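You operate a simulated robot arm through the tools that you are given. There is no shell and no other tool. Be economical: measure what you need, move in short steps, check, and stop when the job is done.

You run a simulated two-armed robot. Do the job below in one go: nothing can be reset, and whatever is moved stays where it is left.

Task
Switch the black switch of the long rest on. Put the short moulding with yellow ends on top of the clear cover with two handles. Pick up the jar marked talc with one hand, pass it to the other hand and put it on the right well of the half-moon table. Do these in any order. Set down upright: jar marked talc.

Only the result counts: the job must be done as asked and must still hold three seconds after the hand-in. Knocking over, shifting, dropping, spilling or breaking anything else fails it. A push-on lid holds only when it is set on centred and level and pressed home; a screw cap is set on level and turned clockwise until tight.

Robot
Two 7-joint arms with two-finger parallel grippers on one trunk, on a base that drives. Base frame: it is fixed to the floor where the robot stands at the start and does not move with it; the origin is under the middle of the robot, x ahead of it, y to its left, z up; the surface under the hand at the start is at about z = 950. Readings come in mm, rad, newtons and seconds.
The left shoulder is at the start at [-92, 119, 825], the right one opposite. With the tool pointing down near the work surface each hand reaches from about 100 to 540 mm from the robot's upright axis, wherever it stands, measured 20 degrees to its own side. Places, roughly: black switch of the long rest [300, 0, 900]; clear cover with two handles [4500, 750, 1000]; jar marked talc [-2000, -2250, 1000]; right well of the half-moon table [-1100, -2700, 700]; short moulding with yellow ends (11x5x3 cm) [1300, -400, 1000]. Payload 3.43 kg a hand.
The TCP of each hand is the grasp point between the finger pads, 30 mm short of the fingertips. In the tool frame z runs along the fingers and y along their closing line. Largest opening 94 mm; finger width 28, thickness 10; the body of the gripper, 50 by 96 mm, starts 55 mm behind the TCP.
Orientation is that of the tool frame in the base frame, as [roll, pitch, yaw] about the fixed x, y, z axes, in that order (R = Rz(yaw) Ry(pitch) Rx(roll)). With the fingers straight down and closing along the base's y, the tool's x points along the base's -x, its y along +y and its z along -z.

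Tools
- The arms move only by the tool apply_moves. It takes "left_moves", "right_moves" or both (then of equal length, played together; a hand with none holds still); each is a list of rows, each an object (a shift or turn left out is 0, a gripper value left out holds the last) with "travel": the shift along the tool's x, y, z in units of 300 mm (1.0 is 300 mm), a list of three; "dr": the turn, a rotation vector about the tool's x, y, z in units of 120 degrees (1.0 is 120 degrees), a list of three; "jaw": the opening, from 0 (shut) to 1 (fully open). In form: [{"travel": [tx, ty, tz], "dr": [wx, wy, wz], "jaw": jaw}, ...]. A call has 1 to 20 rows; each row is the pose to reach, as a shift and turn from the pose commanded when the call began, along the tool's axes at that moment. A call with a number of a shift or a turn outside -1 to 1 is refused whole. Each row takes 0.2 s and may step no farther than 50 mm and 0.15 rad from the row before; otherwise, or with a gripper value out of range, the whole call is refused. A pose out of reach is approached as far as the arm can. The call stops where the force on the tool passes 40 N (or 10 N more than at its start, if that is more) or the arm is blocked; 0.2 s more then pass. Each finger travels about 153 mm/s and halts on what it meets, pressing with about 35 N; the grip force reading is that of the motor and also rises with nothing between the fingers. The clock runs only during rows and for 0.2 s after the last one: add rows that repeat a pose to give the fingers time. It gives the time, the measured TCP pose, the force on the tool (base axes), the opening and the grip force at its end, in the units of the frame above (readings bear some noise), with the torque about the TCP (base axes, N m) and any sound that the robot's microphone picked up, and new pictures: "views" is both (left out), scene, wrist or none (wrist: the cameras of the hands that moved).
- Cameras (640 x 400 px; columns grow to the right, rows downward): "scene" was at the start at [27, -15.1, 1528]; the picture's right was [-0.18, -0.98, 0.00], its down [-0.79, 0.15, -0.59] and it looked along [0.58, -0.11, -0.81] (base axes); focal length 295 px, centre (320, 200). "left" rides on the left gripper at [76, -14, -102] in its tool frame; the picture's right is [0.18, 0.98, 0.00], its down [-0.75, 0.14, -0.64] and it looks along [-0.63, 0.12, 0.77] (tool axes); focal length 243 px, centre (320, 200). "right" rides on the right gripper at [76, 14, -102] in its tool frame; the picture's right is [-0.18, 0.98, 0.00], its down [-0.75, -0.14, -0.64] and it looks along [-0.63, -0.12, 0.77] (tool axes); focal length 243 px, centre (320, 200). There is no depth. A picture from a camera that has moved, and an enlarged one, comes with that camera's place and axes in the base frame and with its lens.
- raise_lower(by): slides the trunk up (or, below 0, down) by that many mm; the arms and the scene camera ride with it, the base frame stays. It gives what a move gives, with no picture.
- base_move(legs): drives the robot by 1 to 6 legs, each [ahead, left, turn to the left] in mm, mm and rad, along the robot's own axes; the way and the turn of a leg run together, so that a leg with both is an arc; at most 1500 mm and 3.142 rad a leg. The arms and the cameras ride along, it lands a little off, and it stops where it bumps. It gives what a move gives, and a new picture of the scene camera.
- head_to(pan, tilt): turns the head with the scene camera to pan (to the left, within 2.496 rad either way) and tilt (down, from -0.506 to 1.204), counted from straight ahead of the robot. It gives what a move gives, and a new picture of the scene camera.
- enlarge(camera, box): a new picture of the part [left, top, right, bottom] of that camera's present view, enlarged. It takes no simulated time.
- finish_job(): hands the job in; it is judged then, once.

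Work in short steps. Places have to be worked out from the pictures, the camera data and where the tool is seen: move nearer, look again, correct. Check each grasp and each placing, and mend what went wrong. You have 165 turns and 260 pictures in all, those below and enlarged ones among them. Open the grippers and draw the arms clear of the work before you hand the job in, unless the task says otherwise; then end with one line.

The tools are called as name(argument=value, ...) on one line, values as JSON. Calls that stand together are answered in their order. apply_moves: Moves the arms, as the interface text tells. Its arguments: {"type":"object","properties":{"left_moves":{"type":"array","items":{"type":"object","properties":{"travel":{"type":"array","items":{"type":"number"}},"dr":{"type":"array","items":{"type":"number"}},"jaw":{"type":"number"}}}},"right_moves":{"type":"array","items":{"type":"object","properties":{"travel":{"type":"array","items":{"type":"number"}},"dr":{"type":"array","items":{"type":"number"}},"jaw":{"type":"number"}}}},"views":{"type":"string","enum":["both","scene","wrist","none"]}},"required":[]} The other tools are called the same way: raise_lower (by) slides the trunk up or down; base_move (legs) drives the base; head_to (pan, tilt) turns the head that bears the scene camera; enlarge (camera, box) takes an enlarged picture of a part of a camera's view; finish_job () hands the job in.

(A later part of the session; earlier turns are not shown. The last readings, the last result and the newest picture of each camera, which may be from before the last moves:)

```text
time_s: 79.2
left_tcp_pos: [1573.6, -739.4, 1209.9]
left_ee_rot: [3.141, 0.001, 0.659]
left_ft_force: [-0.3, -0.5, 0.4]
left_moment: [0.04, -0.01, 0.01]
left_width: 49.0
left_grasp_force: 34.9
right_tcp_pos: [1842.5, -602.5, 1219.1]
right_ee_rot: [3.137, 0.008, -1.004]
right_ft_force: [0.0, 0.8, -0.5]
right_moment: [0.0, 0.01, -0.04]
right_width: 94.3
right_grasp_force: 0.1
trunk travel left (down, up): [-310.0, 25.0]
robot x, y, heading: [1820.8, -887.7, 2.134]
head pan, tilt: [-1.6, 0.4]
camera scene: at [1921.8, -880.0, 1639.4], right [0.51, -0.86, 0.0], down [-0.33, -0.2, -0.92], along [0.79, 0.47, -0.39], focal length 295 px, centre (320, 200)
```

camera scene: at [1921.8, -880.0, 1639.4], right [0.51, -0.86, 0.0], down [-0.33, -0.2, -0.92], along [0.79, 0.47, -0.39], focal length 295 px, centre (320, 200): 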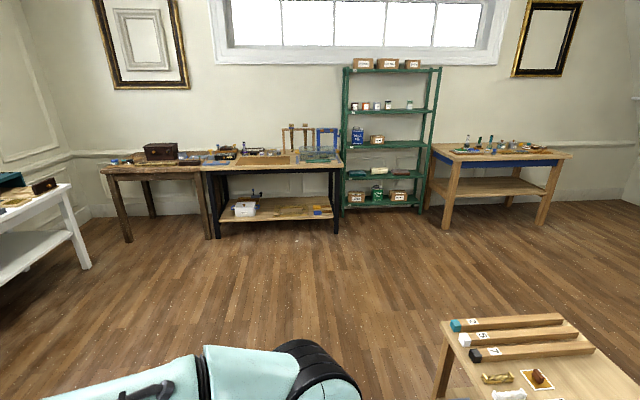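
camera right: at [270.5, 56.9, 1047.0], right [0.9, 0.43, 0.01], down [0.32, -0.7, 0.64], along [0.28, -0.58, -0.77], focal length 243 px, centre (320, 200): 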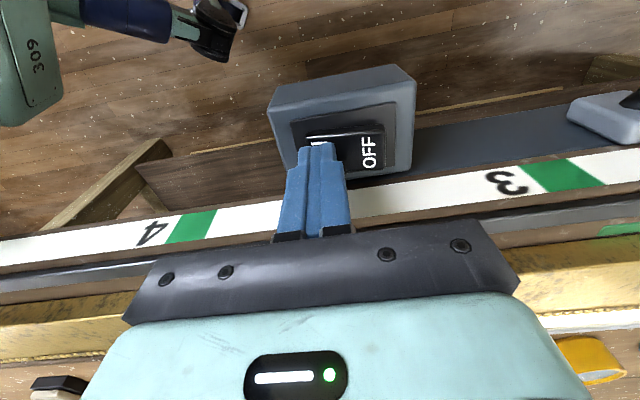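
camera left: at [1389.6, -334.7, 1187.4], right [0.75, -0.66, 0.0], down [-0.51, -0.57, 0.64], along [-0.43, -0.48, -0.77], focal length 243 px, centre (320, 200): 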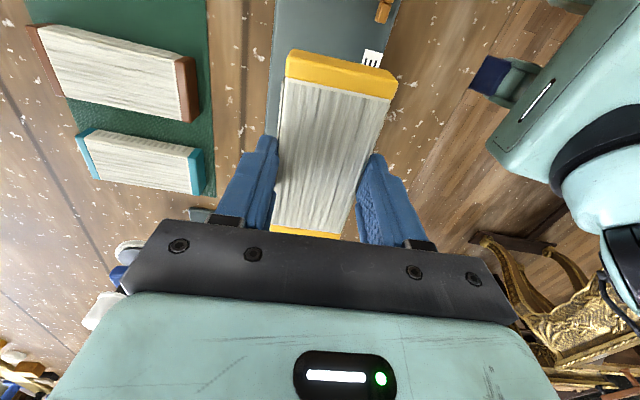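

The cover stands at the right end of the black-legged table (table top ~z 740). I turn toward it and drive up in clear floor, passing left of the low jar table.

base_move(legs=[[0, 0, -1.534], [1400, 0, 0], [900, -350, 0]])

head_to(pan=0.1, tilt=0.65)

```text
time_s: 94.7
left_tcp_pos: [4083.4, 360.8, 1210.5]
left_ee_rot: [-3.141, 0.0, -0.883]
left_ft_force: [0.1, -0.3, 0.1]
left_moment: [0.01, 0.0, -0.02]
left_width: 49.2
left_grasp_force: 34.5
right_tcp_pos: [4227.8, 97.4, 1219.4]
right_ee_rot: [3.137, 0.008, -2.547]
right_ft_force: [1.4, 0.8, -0.2]
right_moment: [-0.03, -0.02, 0.03]
right_width: 94.1
right_grasp_force: 0.1
trunk travel left (down, up): [-310.0, 25.0]
robot x, y, heading: [3943.9, 107.2, 0.596]
head pan, tilt: [-1.6, 0.4]
camera scene: at [3953.1, 5.9, 1639.3], right [-0.84, -0.54, 0.0], down [-0.21, 0.33, -0.92], along [0.49, -0.78, -0.39], focal length 295 px, centre (320, 200)
```

scene: 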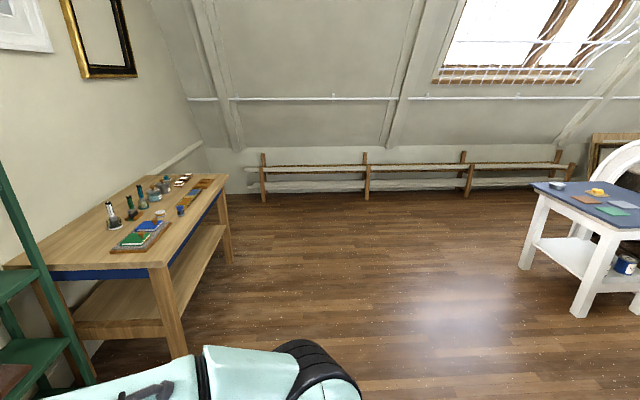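

```text
time_s: 96.4
left_tcp_pos: [4082.9, 360.6, 1210.9]
left_ee_rot: [-3.14, 0.0, -0.884]
left_ft_force: [-0.5, 0.7, 0.9]
left_moment: [-0.02, 0.0, 0.04]
left_width: 48.9
left_grasp_force: 35.0
right_tcp_pos: [4228.5, 98.1, 1218.8]
right_ee_rot: [3.137, 0.008, -2.546]
right_ft_force: [-0.1, -0.7, -0.4]
right_moment: [0.0, 0.02, -0.01]
right_width: 94.1
right_grasp_force: 0.1
trunk travel left (down, up): [-310.0, 25.0]
robot x, y, heading: [3941.3, 111.4, 0.598]
head pan, tilt: [0.099, 0.649]
camera scene: at [3970.1, 139.6, 1616.9], right [0.64, -0.77, 0.0], down [-0.46, -0.39, -0.8], along [0.61, 0.51, -0.6], focal length 295 px, centre (320, 200)
```

scene: 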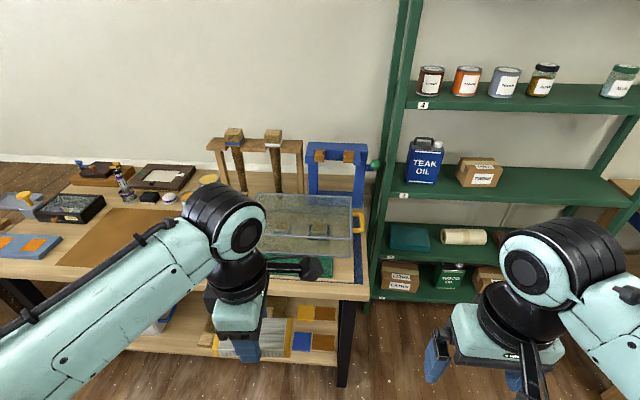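

I zoom on the clear cover.

enlarge(camera="scene", box=[190, 120, 390, 310])

```text
2.11 times, centred on (290, 215) of scene
camera zoom: at [3970.1, 139.6, 1616.9], right [0.64, -0.77, 0.0], down [-0.46, -0.39, -0.8], along [0.61, 0.51, -0.6], focal length 620 px, centre (383, 168)
```

zoom: 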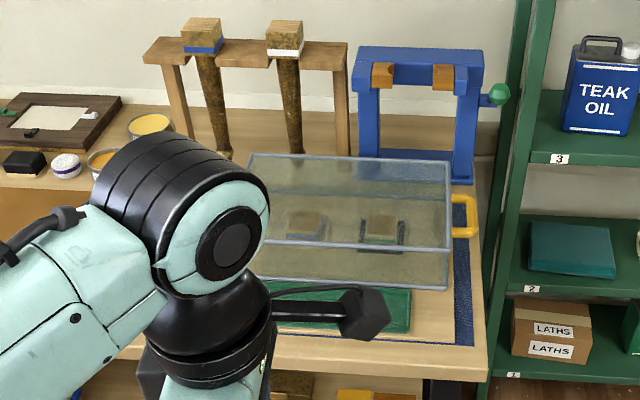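

Cover top: corners about [4612,528], [4820,676], [4582,1007] at z≈885, so centre ≈[4597,768], size ~407×255. I drive up to the table and lower the trunk.

base_move(legs=[[425, 31, 0]])

raise_lower(by=-110)

head_to(pan=0.2, tilt=0.75)

```text
time_s: 98.7
left_tcp_pos: [4354.3, 601.8, 1209.4]
left_ee_rot: [3.139, 0.0, -0.862]
left_ft_force: [-0.3, 0.3, -0.2]
left_moment: [-0.02, -0.05, -0.01]
left_width: 48.9
left_grasp_force: 34.5
right_tcp_pos: [4502.6, 340.8, 1217.6]
right_ee_rot: [3.141, 0.005, -2.527]
right_ft_force: [-0.3, 0.3, 0.3]
right_moment: [-0.05, -0.01, 0.04]
right_width: 93.9
right_grasp_force: 0.0
trunk travel left (down, up): [-310.0, 25.0]
robot x, y, heading: [4215.0, 342.2, 0.619]
head pan, tilt: [0.099, 0.649]
stopped in leg 1: the robot was blocked; the commanded pose is now the measured one
camera scene: at [4245.0, 378.9, 1617.0], right [0.66, -0.75, 0.0], down [-0.46, -0.4, -0.8], along [0.6, 0.52, -0.61], focal length 295 px, centre (320, 200)
```

scene: 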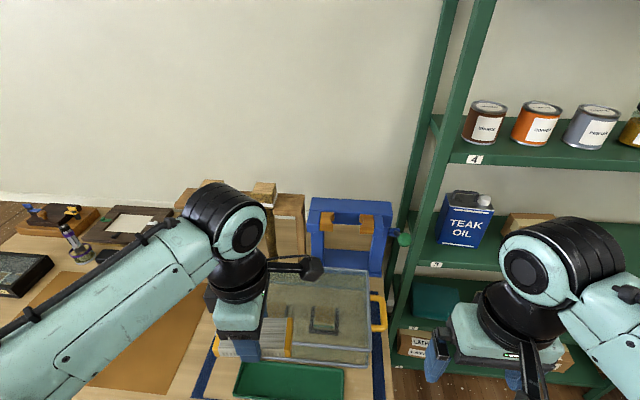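

```text
time_s: 100.1
left_tcp_pos: [4356.4, 598.9, 1099.8]
left_ee_rot: [-3.141, 0.0, -0.865]
left_ft_force: [0.3, -0.1, -0.9]
left_moment: [0.0, 0.02, 0.02]
left_width: 49.2
left_grasp_force: 35.0
right_tcp_pos: [4503.9, 337.8, 1106.9]
right_ee_rot: [3.138, 0.007, -2.527]
right_ft_force: [-0.4, 0.2, 0.5]
right_moment: [0.0, -0.02, 0.0]
right_width: 94.0
right_grasp_force: 0.0
trunk travel left (down, up): [-200.0, 135.0]
robot x, y, heading: [4219.9, 345.8, 0.616]
head pan, tilt: [0.099, 0.649]
```

```text
time_s: 100.8
left_tcp_pos: [4355.2, 598.1, 1101.6]
left_ee_rot: [-3.14, 0.0, -0.864]
left_ft_force: [-0.8, -0.5, -1.0]
left_moment: [0.0, 0.0, -0.02]
left_width: 49.1
left_grasp_force: 35.3
right_tcp_pos: [4505.4, 337.2, 1108.0]
right_ee_rot: [3.139, 0.007, -2.528]
right_ft_force: [-0.2, 0.5, -0.2]
right_moment: [0.01, 0.0, -0.03]
right_width: 94.0
right_grasp_force: 0.1
trunk travel left (down, up): [-200.0, 135.0]
robot x, y, heading: [4219.2, 343.2, 0.616]
head pan, tilt: [0.201, 0.75]
camera scene: at [4238.8, 379.5, 1493.9], right [0.73, -0.69, 0.0], down [-0.47, -0.5, -0.73], along [0.5, 0.53, -0.68], focal length 295 px, centre (320, 200)
```

scene: 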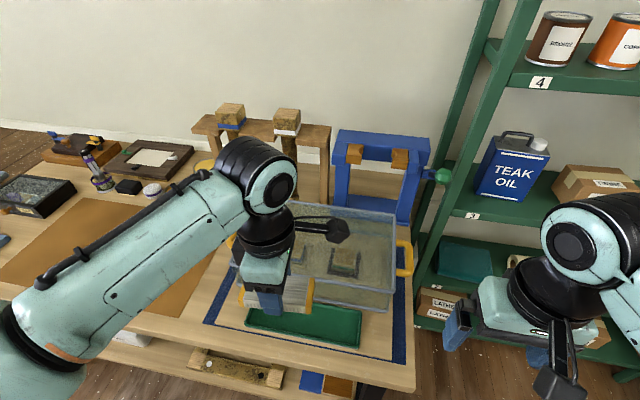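

The base bumped at ~270 mm from the table edge; reach still suffices. I recheck the cover's location with an enlargement.

enlarge(camera="scene", box=[200, 180, 440, 330])

enlarge(camera="left", box=[0, 0, 640, 400])

```text
2.67 times, centred on (320, 255) of scene
camera zoom: at [4238.8, 379.5, 1493.9], right [0.73, -0.69, 0.0], down [-0.47, -0.5, -0.73], along [0.5, 0.53, -0.68], focal length 786 px, centre (320, 53)
```

zoom: 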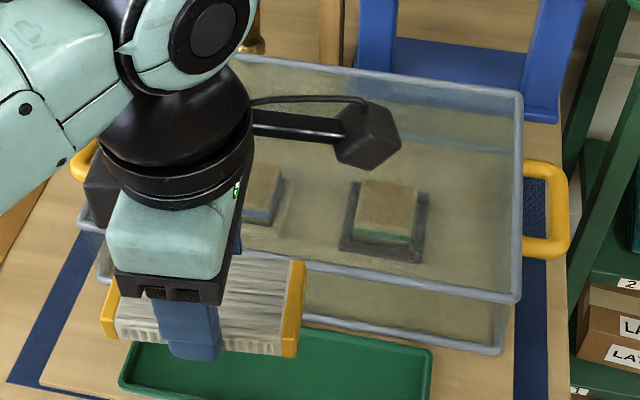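

```text
1.00 times, centred on (320, 200) of left (not enlarged: the box is as wide or as high as the picture)
camera zoom: at [4415.6, 549.4, 1203.1], right [-0.63, -0.78, 0.0], down [-0.6, 0.48, 0.64], along [-0.5, 0.4, -0.77], focal length 243 px, centre (320, 200)
```

zoom: 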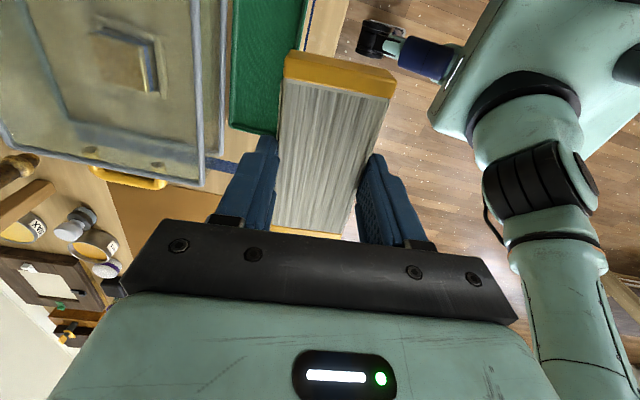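

Cover top corner re-measured: [4600,514,882], consistent. I move the moulding over the cover (target [4553,725]) and down to just above it.

apply_moves(left_moves=[{"travel": [0.02, -0.15, 0]}, {"travel": [0.04, -0.3, 0]}, {"travel": [0.06, -0.45, 0]}, {"travel": [0.08, -0.6, 0.02]}, {"travel": [0.107, -0.7, 0.1]}, {"travel": [0.107, -0.776, 0.2]}, {"travel": [0.107, -0.776, 0.33]}, {"travel": [0.107, -0.776, 0.45]}, {"travel": [0.107, -0.776, 0.54]}, {"travel": [0.107, -0.776, 0.54]}])

```text
time_s: 102.8
left_tcp_pos: [4552.1, 725.7, 955.0]
left_ee_rot: [-3.12, -0.009, -0.863]
left_ft_force: [-6.6, -3.8, 17.1]
left_moment: [-0.34, 0.92, 0.04]
left_width: 49.3
left_grasp_force: 35.4
left hand out of reach, approached as far as the arm can: row 4, 5, 6, 7
right_tcp_pos: [4504.0, 335.3, 1107.9]
right_ee_rot: [3.137, 0.008, -2.53]
right_ft_force: [-1.2, -0.5, 0.1]
right_moment: [-0.06, -0.01, -0.02]
right_width: 94.1
right_grasp_force: 0.1
trunk travel left (down, up): [-200.0, 135.0]
robot x, y, heading: [4214.7, 346.6, 0.617]
head pan, tilt: [0.201, 0.75]
stopped in row 10 (left hand): the force on the tool passed its limit at 56 N (the readings are from after the stop); the commanded pose is now the measured one
camera scene: at [4238.1, 378.7, 1493.9], right [0.73, -0.69, 0.0], down [-0.47, -0.5, -0.73], along [0.5, 0.53, -0.68], focal length 295 px, centre (320, 200)
camera left: at [4609.9, 676.3, 1057.7], right [-0.63, -0.78, -0.02], down [-0.61, 0.48, 0.63], along [-0.48, 0.41, -0.77], focal length 243 px, centre (320, 200)
```

scene: 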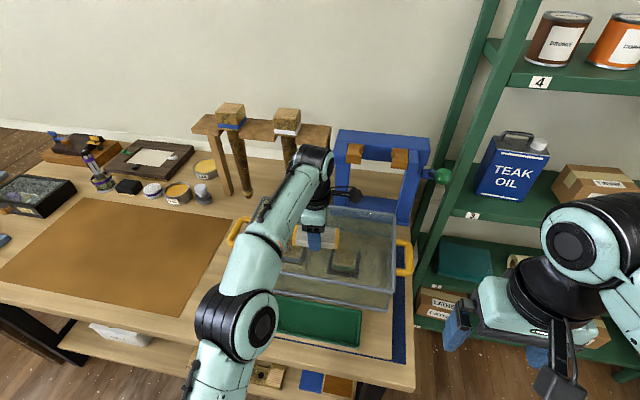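
left: 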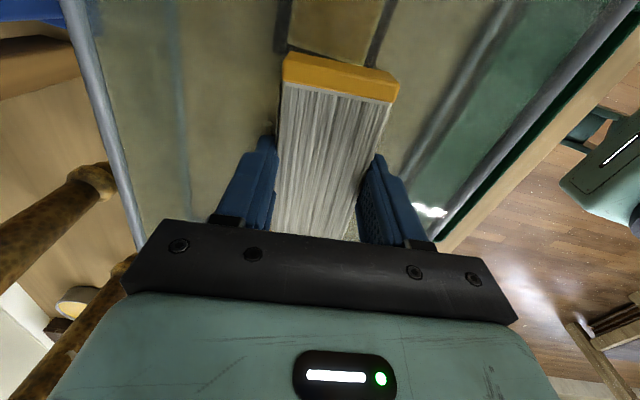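

Contact with the cover top at TCP z 955 (top ≈918); hand is near the cover's middle. I ease up a touch, open, and rise.

apply_moves(left_moves=[{"travel": [0, 0, -0.008]}, {"travel": [0, 0, -0.008], "jaw": 0.75}, {"travel": [0, 0, -0.008], "jaw": 0.75}, {"travel": [0, 0, -0.008], "jaw": 0.75}, {"travel": [0, 0, -0.1], "jaw": 0.75}, {"travel": [0, 0, -0.25], "jaw": 0.75}, {"travel": [0, 0, -0.4], "jaw": 0.75}, {"travel": [0, 0, -0.4], "jaw": 0.75}])

```text
time_s: 104.6
left_tcp_pos: [4525.6, 706.7, 1039.5]
left_ee_rot: [-3.123, -0.007, -0.865]
left_ft_force: [-0.2, -0.2, -0.3]
left_moment: [0.02, 0.01, 0.01]
left_width: 70.5
left_grasp_force: 0.1
left hand out of reach, approached as far as the arm can: row 5, 6, 7, 8
right_tcp_pos: [4504.8, 336.4, 1108.2]
right_ee_rot: [3.137, 0.006, -2.53]
right_ft_force: [-0.4, -1.0, -0.1]
right_moment: [0.0, 0.0, -0.03]
right_width: 94.1
right_grasp_force: 0.0
trunk travel left (down, up): [-200.0, 135.0]
robot x, y, heading: [4217.2, 346.3, 0.615]
head pan, tilt: [0.201, 0.75]
camera scene: at [4238.9, 379.3, 1493.8], right [0.73, -0.69, 0.0], down [-0.47, -0.5, -0.73], along [0.5, 0.53, -0.68], focal length 295 px, centre (320, 200)
camera left: at [4583.3, 657.9, 1142.4], right [-0.63, -0.78, -0.02], down [-0.61, 0.48, 0.63], along [-0.48, 0.41, -0.77], focal length 243 px, centre (320, 200)
```

scene: 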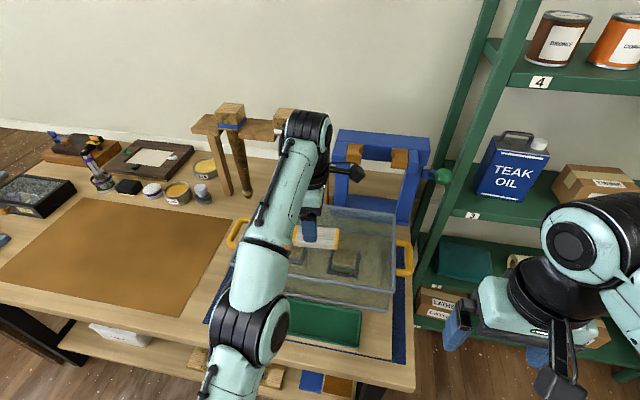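
left: 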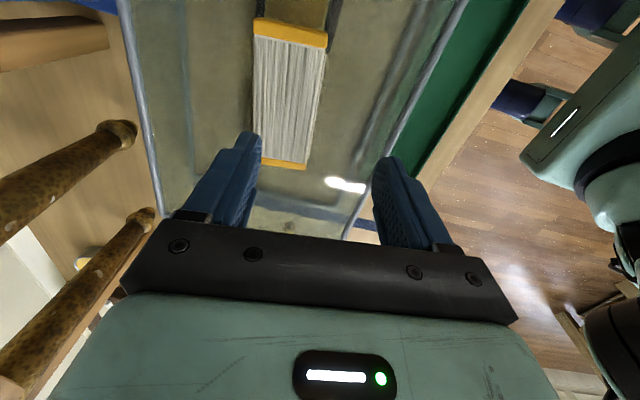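

Moulding rests on the cover. I retract the left hand and turn it back to the neutral attitude.

apply_moves(left_moves=[{"travel": [-0.02, 0.12, -0.02]}, {"travel": [-0.03, 0.26, -0.05]}, {"travel": [-0.05, 0.4, -0.1]}, {"travel": [-0.07, 0.52, -0.15], "dr": [0, 0, 0.068]}, {"travel": [-0.09, 0.64, -0.2], "dr": [0, 0, 0.136]}, {"travel": [-0.105, 0.776, -0.22], "dr": [0, 0, 0.204]}, {"travel": [-0.105, 0.776, -0.22], "dr": [0, 0, 0.272]}, {"travel": [-0.105, 0.776, -0.22], "dr": [0, 0, 0.34]}, {"travel": [-0.105, 0.776, -0.22], "dr": [0, 0, 0.408]}, {"travel": [-0.105, 0.776, -0.22], "dr": [0, 0, 0.476]}, {"travel": [-0.105, 0.776, -0.22], "dr": [0, 0, 0.544]}, {"travel": [-0.105, 0.776, -0.22], "dr": [0, 0, 0.612]}, {"travel": [-0.105, 0.776, -0.22], "dr": [0, 0, 0.68]}, {"travel": [-0.105, 0.776, -0.22], "dr": [0, 0, 0.748]}, {"travel": [-0.105, 0.776, -0.22], "dr": [0, 0, 0.79], "jaw": 1}, {"travel": [-0.105, 0.776, -0.22], "dr": [0, 0, 0.79], "jaw": 1}], views="scene")

enlarge(camera="scene", box=[200, 180, 440, 330])

```text
time_s: 108.0
left_tcp_pos: [4326.6, 582.0, 1099.3]
left_ee_rot: [-3.137, 0.021, -2.52]
left_ft_force: [0.4, -0.4, 0.0]
left_moment: [0.01, 0.01, -0.03]
left_width: 94.0
left_grasp_force: 0.0
right_tcp_pos: [4506.4, 336.3, 1108.6]
right_ee_rot: [3.138, 0.008, -2.528]
right_ft_force: [-0.1, 0.0, -0.1]
right_moment: [-0.01, -0.02, 0.02]
right_width: 94.0
right_grasp_force: 0.2
trunk travel left (down, up): [-200.0, 135.0]
robot x, y, heading: [4220.3, 345.5, 0.614]
head pan, tilt: [0.201, 0.75]
camera scene: at [4238.9, 379.3, 1493.9], right [0.73, -0.69, 0.0], down [-0.47, -0.5, -0.73], along [0.5, 0.53, -0.68], focal length 295 px, centre (320, 200)
```

scene: 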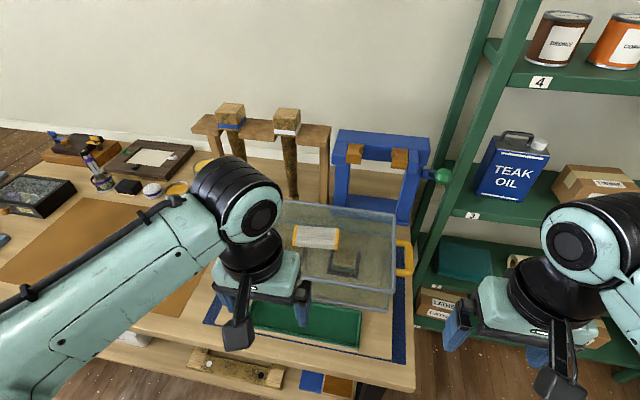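

```text
2.67 times, centred on (320, 255) of scene
camera zoom: at [4238.9, 379.3, 1493.9], right [0.73, -0.69, 0.0], down [-0.47, -0.5, -0.73], along [0.5, 0.53, -0.68], focal length 786 px, centre (320, 53)
```

zoom: 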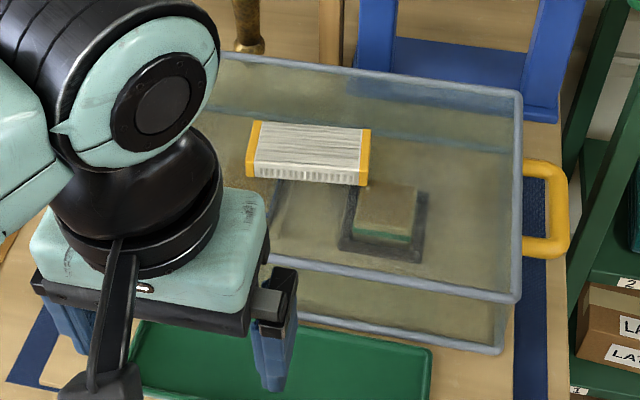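

Moulding is safely on the cover and the cover hasn't shifted. I back off, turn round and drive back down the aisle behind the workbench toward the jar and half-moon table.

base_move(legs=[[-400, 0, 0], [0, 0, 3.1416], [700, -340, 0], [1500, 0, 0], [1500, 0, 0], [300, 0, 0]])

head_to(pan=0.0, tilt=0.45)

```text
refused: 3.1416 is not a number from -3.14159 to 3.14159
```

```text
time_s: 108.8
left_tcp_pos: [4326.4, 581.8, 1100.4]
left_ee_rot: [-3.136, 0.021, -2.517]
left_ft_force: [-0.2, -0.2, -0.2]
left_moment: [0.0, 0.0, -0.02]
left_width: 93.9
left_grasp_force: 0.0
right_tcp_pos: [4504.8, 337.0, 1108.0]
right_ee_rot: [3.138, 0.006, -2.53]
right_ft_force: [0.5, 0.4, -0.3]
right_moment: [-0.02, -0.03, 0.01]
right_width: 94.1
right_grasp_force: 0.1
trunk travel left (down, up): [-200.0, 135.0]
robot x, y, heading: [4218.0, 342.8, 0.616]
head pan, tilt: [0.0, 0.45]
camera scene: at [4257.1, 372.0, 1520.2], right [0.58, -0.82, 0.0], down [-0.36, -0.25, -0.9], along [0.74, 0.52, -0.44], focal length 295 px, centre (320, 200)
```

scene: 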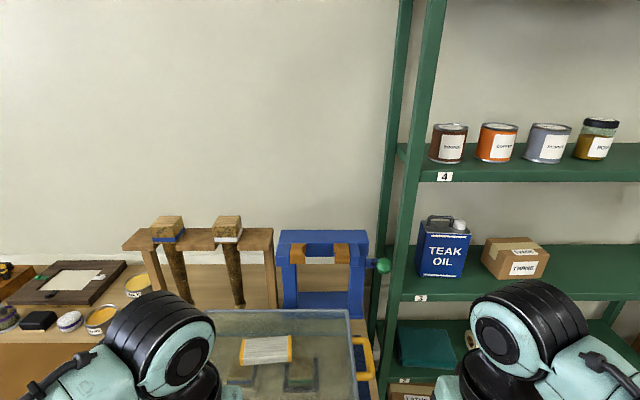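

The turn value was just over its bound; I repeat with 3.12.

base_move(legs=[[-400, 0, 0], [0, 0, 3.12], [700, -340, 0], [1500, 0, 0], [1500, 0, 0], [300, 0, 0]])

```text
time_s: 138.0
left_tcp_pos: [411.2, -2227.9, 1099.4]
left_ee_rot: [-3.137, 0.021, 0.654]
left_ft_force: [-0.4, 0.1, 0.6]
left_moment: [0.05, -0.01, 0.03]
left_width: 93.8
left_grasp_force: 0.1
right_tcp_pos: [226.1, -1987.5, 1107.4]
right_ee_rot: [3.14, 0.004, 0.641]
right_ft_force: [0.2, 0.0, 0.1]
right_moment: [0.0, -0.03, 0.01]
right_width: 93.9
right_grasp_force: 0.0
trunk travel left (down, up): [-200.0, 135.0]
robot x, y, heading: [516.4, -1988.5, -2.497]
head pan, tilt: [0.0, 0.45]
camera scene: at [471.8, -2019.5, 1520.3], right [-0.6, 0.8, 0.0], down [0.35, 0.26, -0.9], along [-0.72, -0.54, -0.44], focal length 295 px, centre (320, 200)
```

scene: 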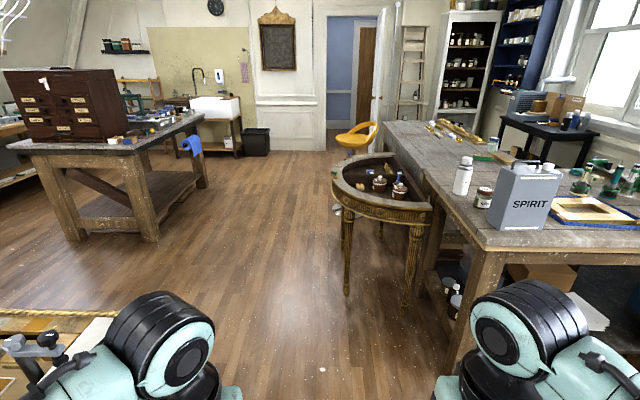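

I now see the half-moon table and the bench. Zooming on both.

enlarge(camera="scene", box=[400, 90, 560, 190])

enlarge(camera="scene", box=[310, 120, 470, 220])

```text
4.00 times, centred on (480, 140) of scene
camera zoom: at [471.8, -2019.5, 1520.3], right [-0.6, 0.8, 0.0], down [0.35, 0.26, -0.9], along [-0.72, -0.54, -0.44], focal length 1179 px, centre (-320, 440)
```

zoom: 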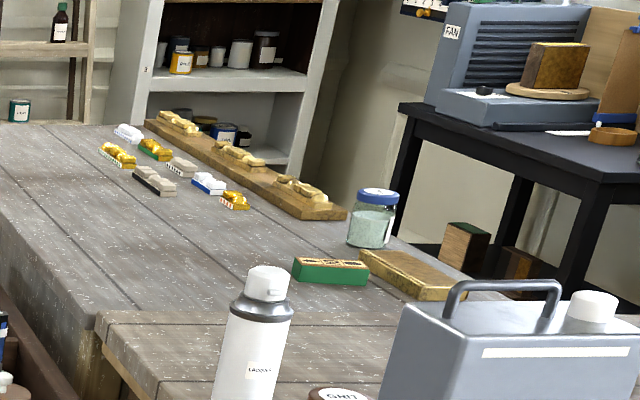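

```text
4.00 times, centred on (390, 170) of scene
camera zoom: at [471.8, -2019.5, 1520.3], right [-0.6, 0.8, 0.0], down [0.35, 0.26, -0.9], along [-0.72, -0.54, -0.44], focal length 1179 px, centre (40, 320)
```

zoom: 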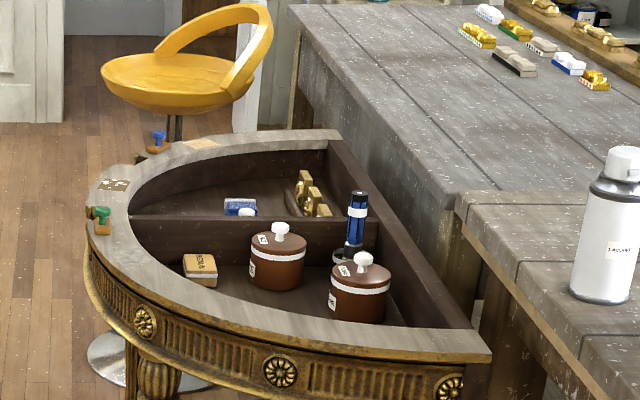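

The jar (blue lid, pale content) stands near the far-right side of the far bench, ~[-2000,-2280]. I swing out left and drive along past the half-moon table to look at it from its curved side and to find access.

base_move(legs=[[600, 650, -0.044], [1400, 0, 0]])

head_to(pan=-1.5, tilt=0.6)

head_to(pan=-0.6, tilt=0.4)

```text
time_s: 141.9
left_tcp_pos: [341.4, -2740.6, 1101.5]
left_ee_rot: [3.137, 0.019, 0.628]
left_ft_force: [-0.7, 0.9, -0.1]
left_moment: [0.01, 0.03, 0.0]
left_width: 94.0
left_grasp_force: 0.0
right_tcp_pos: [163.1, -2494.5, 1107.5]
right_ee_rot: [3.131, 0.005, 0.614]
right_ft_force: [-0.8, 0.4, -0.1]
right_moment: [0.02, 0.0, 0.01]
right_width: 93.7
right_grasp_force: 0.0
trunk travel left (down, up): [-200.0, 135.0]
robot x, y, heading: [456.6, -2506.7, -2.524]
head pan, tilt: [0.0, 0.45]
stopped in leg 1: the robot was blocked; the commanded pose is now the measured one
camera scene: at [406.0, -2530.2, 1520.7], right [-0.58, 0.82, -0.01], down [0.36, 0.25, -0.9], along [-0.73, -0.52, -0.44], focal length 295 px, centre (320, 200)
```

scene: 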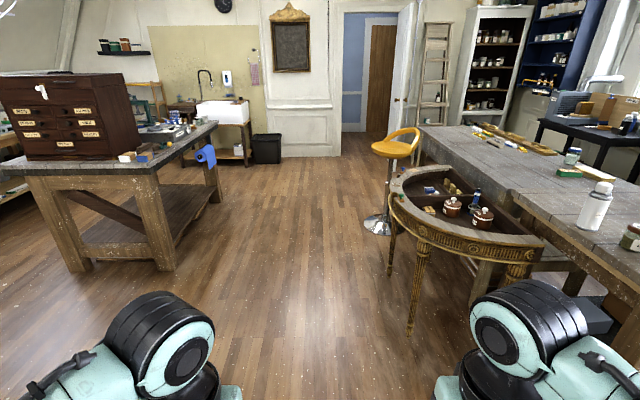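

```text
time_s: 143.5
left_tcp_pos: [341.7, -2739.5, 1100.5]
left_ee_rot: [3.138, 0.019, 0.626]
left_ft_force: [-0.3, -0.4, 0.3]
left_moment: [0.02, 0.01, 0.0]
left_width: 93.9
left_grasp_force: 0.1
right_tcp_pos: [163.0, -2494.2, 1105.9]
right_ee_rot: [3.13, 0.005, 0.616]
right_ft_force: [0.1, 0.3, -0.3]
right_moment: [-0.01, -0.04, 0.03]
right_width: 94.0
right_grasp_force: 0.0
trunk travel left (down, up): [-200.0, 135.0]
robot x, y, heading: [456.6, -2507.5, -2.524]
head pan, tilt: [-1.499, 0.6]
camera scene: at [424.4, -2407.7, 1505.8], right [0.77, 0.64, 0.0], down [0.36, -0.44, -0.82], along [-0.52, 0.63, -0.57], focal length 295 px, centre (320, 200)
```

scene: 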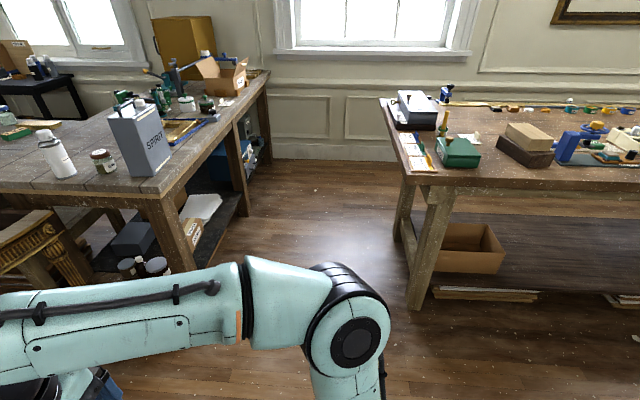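

```text
time_s: 144.7
left_tcp_pos: [340.7, -2740.0, 1100.0]
left_ee_rot: [3.139, 0.019, 0.627]
left_ft_force: [-1.1, 0.3, 0.2]
left_moment: [0.0, -0.01, 0.01]
left_width: 93.9
left_grasp_force: 0.0
right_tcp_pos: [162.6, -2493.9, 1106.5]
right_ee_rot: [3.127, 0.004, 0.615]
right_ft_force: [-0.2, 0.0, 0.2]
right_moment: [0.02, 0.01, 0.0]
right_width: 94.1
right_grasp_force: 0.1
trunk travel left (down, up): [-200.0, 135.0]
robot x, y, heading: [459.3, -2511.2, -2.527]
head pan, tilt: [-0.6, 0.4]
camera scene: at [387.8, -2477.2, 1524.3], right [-0.01, 1.0, -0.01], down [0.39, 0.0, -0.92], along [-0.92, -0.02, -0.39], focal length 295 px, centre (320, 200)
```

scene: 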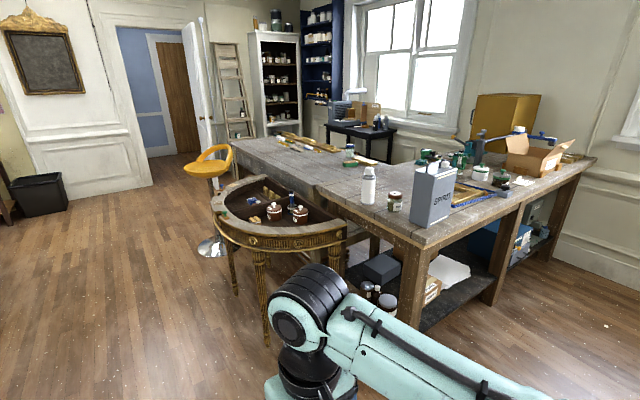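

The drive was blocked on my left. I look left to see what's there, and ahead-right zoom to study access to the jar.

head_to(pan=1.3, tilt=0.8)

head_to(pan=2.4, tilt=0.8)

```text
time_s: 146.6
left_tcp_pos: [341.2, -2739.0, 1100.1]
left_ee_rot: [3.137, 0.019, 0.626]
left_ft_force: [-0.1, 0.3, 0.2]
left_moment: [0.0, 0.0, 0.01]
left_width: 93.8
left_grasp_force: 0.1
right_tcp_pos: [162.8, -2493.3, 1105.8]
right_ee_rot: [3.13, 0.006, 0.614]
right_ft_force: [0.2, -0.6, 0.8]
right_moment: [0.02, -0.04, 0.0]
right_width: 93.9
right_grasp_force: 0.0
trunk travel left (down, up): [-200.0, 135.0]
robot x, y, heading: [454.0, -2511.7, -2.521]
head pan, tilt: [1.3, 0.799]
camera scene: at [507.9, -2552.0, 1490.5], right [-0.94, -0.34, 0.0], down [-0.24, 0.67, -0.7], along [0.24, -0.66, -0.71], focal length 295 px, centre (320, 200)
```

scene: 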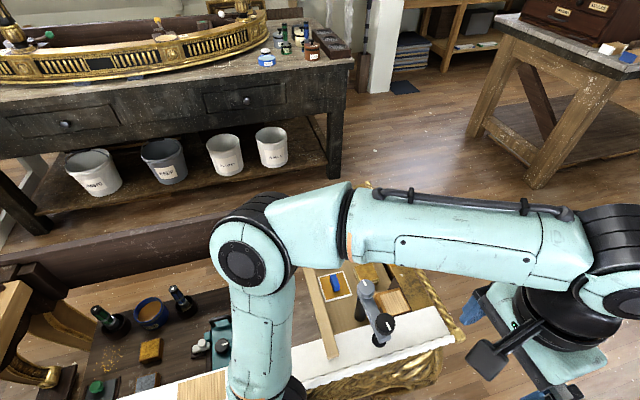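

```text
time_s: 147.9
left_tcp_pos: [341.6, -2740.9, 1100.6]
left_ee_rot: [3.138, 0.02, 0.626]
left_ft_force: [0.0, -0.4, -0.3]
left_moment: [-0.02, -0.01, 0.0]
left_width: 93.9
left_grasp_force: 0.1
right_tcp_pos: [162.0, -2492.6, 1106.9]
right_ee_rot: [3.128, 0.005, 0.615]
right_ft_force: [-0.2, 0.4, 0.3]
right_moment: [0.0, -0.01, 0.02]
right_width: 93.9
right_grasp_force: 0.0
trunk travel left (down, up): [-200.0, 135.0]
robot x, y, heading: [454.9, -2510.0, -2.525]
head pan, tilt: [2.4, 0.799]
camera scene: at [560.6, -2486.2, 1490.3], right [-0.13, -0.99, 0.01], down [-0.71, 0.08, -0.7], along [0.7, -0.09, -0.71], focal length 295 px, centre (320, 200)
```

scene: 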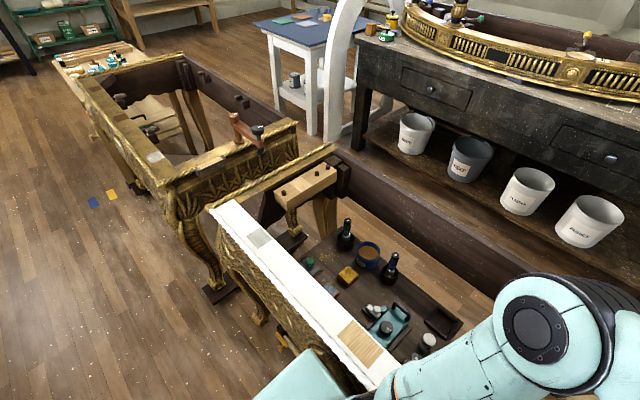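

I grazed the gilt table's side; nothing there looks disturbed. I sidestep right, go ahead past its end, then veer left past the half-moon table.

base_move(legs=[[0, -70, 0], [800, 0, -0.017], [350, 450, 0], [850, 0, 0]])

head_to(pan=-1.0, tilt=0.55)

```text
time_s: 161.3
left_tcp_pos: [-1101.0, -4215.1, 1100.3]
left_ee_rot: [-3.138, 0.02, 0.614]
left_ft_force: [-1.0, -0.6, 0.4]
left_moment: [0.01, -0.01, -0.01]
left_width: 94.1
left_grasp_force: 0.2
right_tcp_pos: [-1275.6, -3966.9, 1107.8]
right_ee_rot: [3.139, 0.006, 0.602]
right_ft_force: [-0.7, -0.4, 0.5]
right_moment: [0.0, 0.03, 0.0]
right_width: 94.0
right_grasp_force: 0.0
trunk travel left (down, up): [-200.0, 135.0]
robot x, y, heading: [-986.2, -3979.2, -2.541]
head pan, tilt: [2.4, 0.799]
camera scene: at [-875.3, -3967.2, 1489.9], right [-0.14, -0.99, 0.0], down [-0.71, 0.1, -0.7], along [0.69, -0.1, -0.72], focal length 295 px, centre (320, 200)
```

scene: 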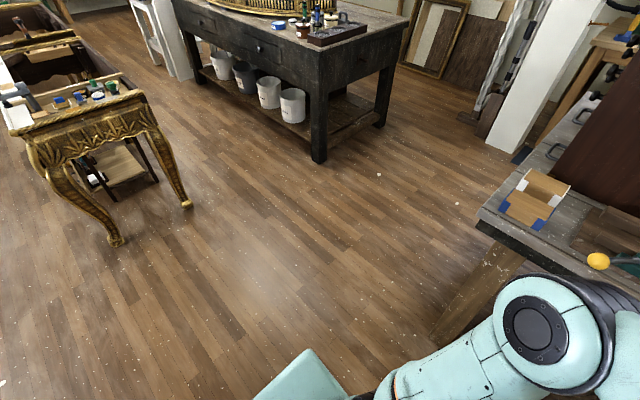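

```text
time_s: 164.2
left_tcp_pos: [-1099.7, -4214.1, 1099.4]
left_ee_rot: [-3.135, 0.021, 0.614]
left_ft_force: [0.8, 0.4, 0.8]
left_moment: [-0.02, 0.0, -0.01]
left_width: 93.7
left_grasp_force: 0.0
right_tcp_pos: [-1275.6, -3967.4, 1108.6]
right_ee_rot: [3.138, 0.005, 0.602]
right_ft_force: [-1.0, 0.4, 0.3]
right_moment: [-0.03, 0.02, 0.01]
right_width: 94.0
right_grasp_force: 0.0
trunk travel left (down, up): [-200.0, 135.0]
robot x, y, heading: [-988.4, -3977.3, -2.534]
head pan, tilt: [-1.0, 0.55]
camera scene: at [-1037.8, -3921.4, 1511.2], right [0.39, 0.92, 0.0], down [0.48, -0.2, -0.85], along [-0.79, 0.33, -0.52], focal length 295 px, centre (320, 200)
```

scene: 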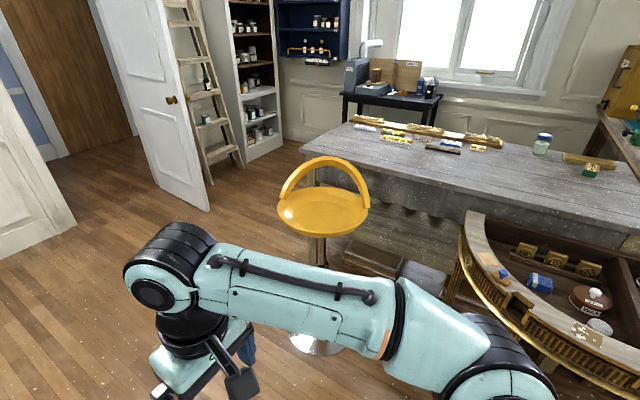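

Clear view. I zoom on the half-moon table and the jar from here.

head_to(pan=-1.6, tilt=0.65)

enlarge(camera="scene", box=[200, 80, 520, 280])

```text
time_s: 165.2
left_tcp_pos: [-1099.5, -4215.2, 1099.5]
left_ee_rot: [-3.136, 0.02, 0.613]
left_ft_force: [0.2, 0.3, -0.8]
left_moment: [-0.02, 0.0, 0.0]
left_width: 93.6
left_grasp_force: 0.0
right_tcp_pos: [-1275.8, -3966.9, 1107.7]
right_ee_rot: [3.14, 0.006, 0.602]
right_ft_force: [1.0, 0.6, 0.3]
right_moment: [-0.03, -0.01, 0.04]
right_width: 94.2
right_grasp_force: 0.0
trunk travel left (down, up): [-200.0, 135.0]
robot x, y, heading: [-989.0, -3976.4, -2.533]
head pan, tilt: [-1.6, 0.649]
camera scene: at [-1002.2, -3883.2, 1502.5], right [0.84, 0.54, 0.0], down [0.33, -0.51, -0.8], along [-0.43, 0.67, -0.6], focal length 295 px, centre (320, 200)
```

scene: 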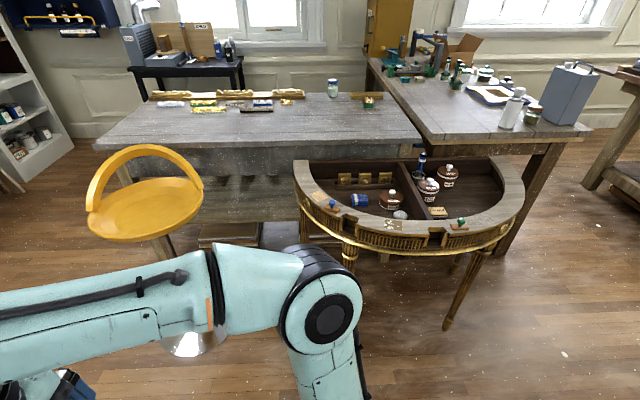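

```text
2.00 times, centred on (360, 180) of scene
camera zoom: at [-1002.2, -3883.2, 1502.5], right [0.84, 0.54, 0.0], down [0.33, -0.51, -0.8], along [-0.43, 0.67, -0.6], focal length 590 px, centre (240, 240)
```

zoom: 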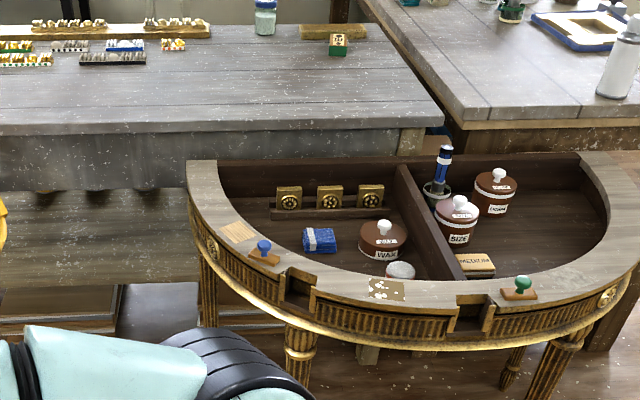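

The right well (seen from the curved side) holds two pots, a tube stand and a block, with free room at its right around [-1005,-2620]. Now I drive round the far bench's end into the pocket behind it.

base_move(legs=[[1500, 0, -0.008], [0, -1400, 0]])

head_to(pan=-1.9, tilt=0.5)

```text
time_s: 184.7
left_tcp_pos: [-3122.8, -3873.7, 1099.7]
left_ee_rot: [-3.137, 0.022, 0.603]
left_ft_force: [-0.1, 0.4, -0.5]
left_moment: [0.0, 0.01, 0.03]
left_width: 94.2
left_grasp_force: 0.1
right_tcp_pos: [-3295.8, -3624.9, 1107.5]
right_ee_rot: [3.139, 0.004, 0.592]
right_ft_force: [0.2, -0.3, -0.1]
right_moment: [0.0, 0.01, 0.03]
right_width: 94.2
right_grasp_force: 0.1
trunk travel left (down, up): [-200.0, 135.0]
robot x, y, heading: [-3010.0, -3636.5, -2.55]
head pan, tilt: [-1.6, 0.649]
camera scene: at [-3021.7, -3543.0, 1502.4], right [0.85, 0.53, 0.0], down [0.32, -0.51, -0.8], along [-0.43, 0.67, -0.6], focal length 295 px, centre (320, 200)
```

scene: 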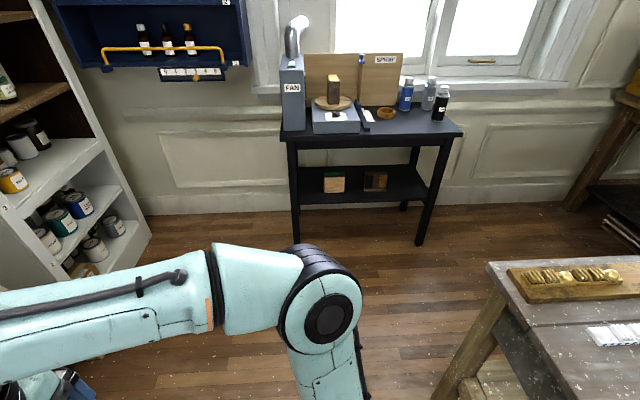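

```text
time_s: 185.5
left_tcp_pos: [-3122.1, -3873.3, 1099.2]
left_ee_rot: [-3.136, 0.018, 0.604]
left_ft_force: [0.8, -0.3, 0.9]
left_moment: [0.0, 0.01, 0.02]
left_width: 94.0
left_grasp_force: 0.0
right_tcp_pos: [-3297.0, -3624.6, 1107.8]
right_ee_rot: [3.137, 0.006, 0.593]
right_ft_force: [-0.6, 0.1, -1.2]
right_moment: [0.02, 0.02, 0.03]
right_width: 93.9
right_grasp_force: 0.0
trunk travel left (down, up): [-200.0, 135.0]
robot x, y, heading: [-3008.3, -3640.7, -2.549]
head pan, tilt: [-1.901, 0.499]
camera scene: at [-2999.1, -3528.6, 1515.8], right [0.97, 0.26, 0.0], down [0.13, -0.46, -0.88], along [-0.23, 0.85, -0.48], focal length 295 px, centre (320, 200)
```

scene: 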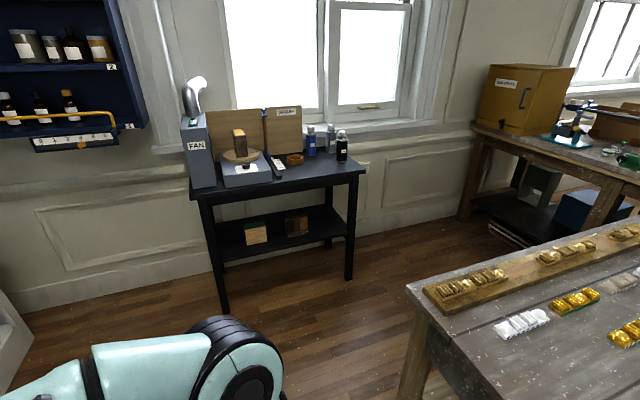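

The pocket is ~900 mm wide (bench back edge t≈-710, black table t≈+200). I sidestep right into it, turn to face the bench's back, then slide along to the jar.

base_move(legs=[[0, -950, 0], [0, 0, 1.579]])

head_to(pan=0.9, tilt=0.6)

```text
time_s: 198.1
left_tcp_pos: [-3307.1, -2953.3, 1099.6]
left_ee_rot: [-3.137, 0.02, 2.201]
left_ft_force: [-0.5, 1.0, 0.2]
left_moment: [-0.01, -0.01, -0.04]
left_width: 94.1
left_grasp_force: 0.1
right_tcp_pos: [-3551.0, -3132.7, 1108.6]
right_ee_rot: [3.139, 0.006, 2.191]
right_ft_force: [0.4, -0.7, 0.7]
right_moment: [0.03, 0.01, 0.01]
right_width: 93.9
right_grasp_force: 0.0
trunk travel left (down, up): [-200.0, 135.0]
robot x, y, heading: [-3549.0, -2844.2, -0.947]
head pan, tilt: [-1.901, 0.499]
camera scene: at [-3658.0, -2839.8, 1515.8], right [-0.29, 0.96, 0.0], down [0.46, 0.14, -0.88], along [-0.84, -0.25, -0.48], focal length 295 px, centre (320, 200)
```

scene: 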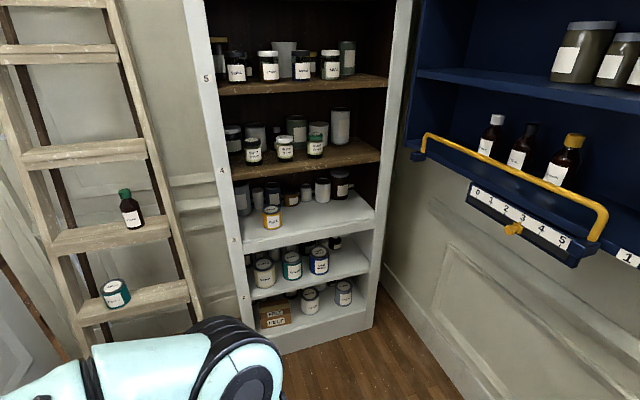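

```text
time_s: 200.6
left_tcp_pos: [-3306.8, -2953.1, 1101.0]
left_ee_rot: [-3.136, 0.02, 2.203]
left_ft_force: [-1.0, 0.3, 0.2]
left_moment: [0.03, -0.01, -0.02]
left_width: 93.9
left_grasp_force: 0.0
right_tcp_pos: [-3551.0, -3134.3, 1109.0]
right_ee_rot: [3.136, 0.006, 2.191]
right_ft_force: [0.3, -0.3, 0.4]
right_moment: [0.0, 0.01, 0.02]
right_width: 93.8
right_grasp_force: 0.1
trunk travel left (down, up): [-200.0, 135.0]
robot x, y, heading: [-3548.7, -2845.5, -0.947]
head pan, tilt: [0.901, 0.6]
camera scene: at [-3482.6, -2817.8, 1506.7], right [-0.05, -1.0, 0.0], down [-0.56, 0.03, -0.83], along [0.82, -0.04, -0.56], focal length 295 px, centre (320, 200)
```

scene: 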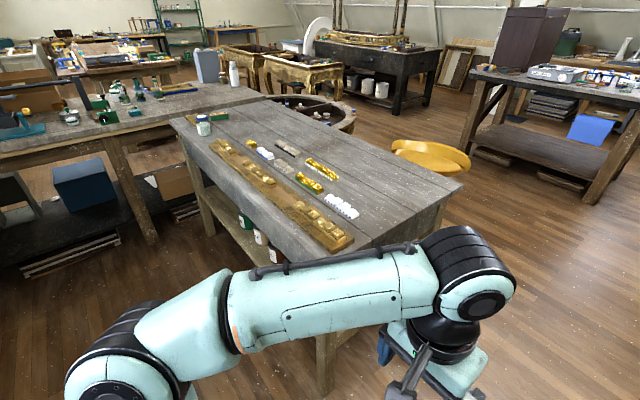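

I square up and slide left 1500 mm along the bench to the jar.

base_move(legs=[[0, 0, -0.023], [0, 1480, 0]])

head_to(pan=0.2, tilt=0.85)

```text
time_s: 214.1
left_tcp_pos: [-2087.7, -2111.0, 1099.9]
left_ee_rot: [-3.137, 0.022, 2.192]
left_ft_force: [0.5, 0.6, -0.1]
left_moment: [-0.03, -0.03, -0.02]
left_width: 93.9
left_grasp_force: 0.1
right_tcp_pos: [-2333.7, -2287.1, 1107.2]
right_ee_rot: [3.136, 0.004, 2.18]
right_ft_force: [0.3, 0.5, 0.8]
right_moment: [0.04, 0.0, 0.0]
right_width: 93.8
right_grasp_force: 0.0
trunk travel left (down, up): [-200.0, 135.0]
robot x, y, heading: [-2323.2, -1996.9, -0.96]
head pan, tilt: [0.901, 0.6]
camera scene: at [-2261.5, -1973.0, 1506.7], right [-0.06, -1.0, 0.0], down [-0.56, 0.03, -0.83], along [0.82, -0.05, -0.56], focal length 295 px, centre (320, 200)
```

scene: 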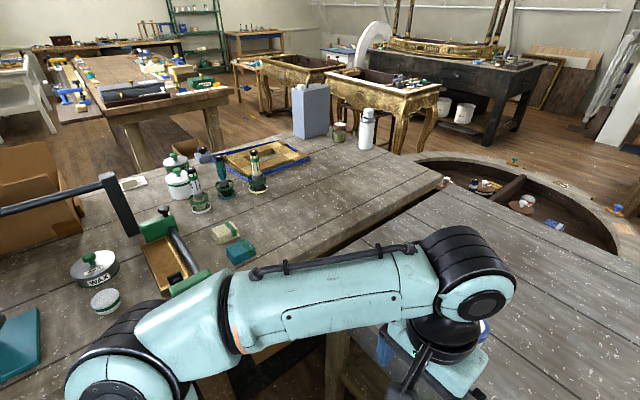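

```text
time_s: 215.2
left_tcp_pos: [-2087.4, -2109.8, 1099.6]
left_ee_rot: [-3.137, 0.02, 2.192]
left_ft_force: [1.0, 0.2, 0.1]
left_moment: [0.02, -0.01, 0.0]
left_width: 94.2
left_grasp_force: 0.1
right_tcp_pos: [-2333.4, -2289.8, 1108.1]
right_ee_rot: [3.138, 0.004, 2.179]
right_ft_force: [0.0, -0.7, 1.1]
right_moment: [-0.02, 0.0, -0.01]
right_width: 94.0
right_grasp_force: 0.0
trunk travel left (down, up): [-200.0, 135.0]
robot x, y, heading: [-2326.8, -1999.3, -0.961]
head pan, tilt: [0.201, 0.85]
camera scene: at [-2292.9, -2021.6, 1485.9], right [-0.69, -0.73, 0.0], down [-0.55, 0.52, -0.66], along [0.48, -0.45, -0.75], focal length 295 px, centre (320, 200)
```

scene: 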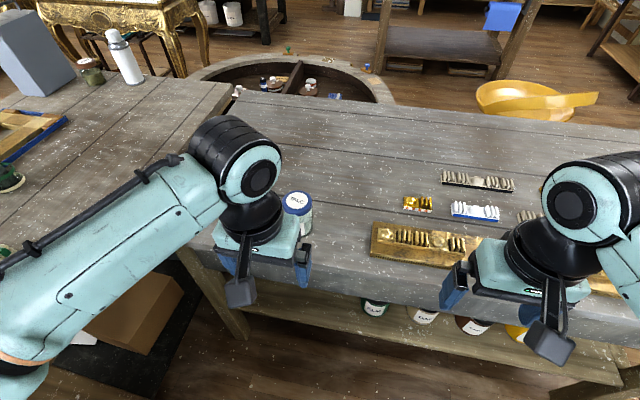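

The jar with TALC lid is at ~[-1945,-2277]. I enlarge it to measure its size.

enlarge(camera="scene", box=[250, 170, 350, 240])

enlarge(camera="left", box=[0, 0, 640, 400])

```text
5.71 times, centred on (300, 205) of scene
camera zoom: at [-2292.9, -2021.6, 1485.9], right [-0.69, -0.73, 0.0], down [-0.55, 0.52, -0.66], along [0.48, -0.45, -0.75], focal length 1684 px, centre (434, 171)
```

zoom: 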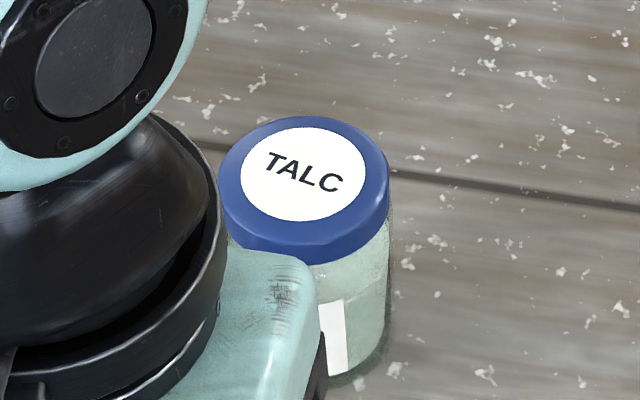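

```text
1.00 times, centred on (320, 200) of left (not enlarged: the box is as wide or as high as the picture)
camera zoom: at [-2144.3, -2054.7, 1201.1], right [0.69, 0.72, -0.01], down [0.55, -0.52, 0.66], along [0.47, -0.46, -0.75], focal length 243 px, centre (320, 200)
```

zoom: 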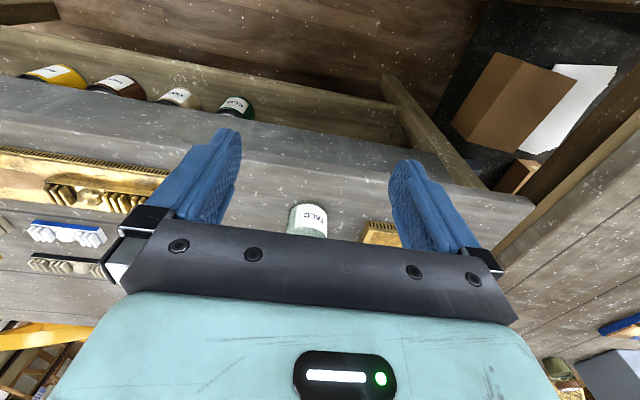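

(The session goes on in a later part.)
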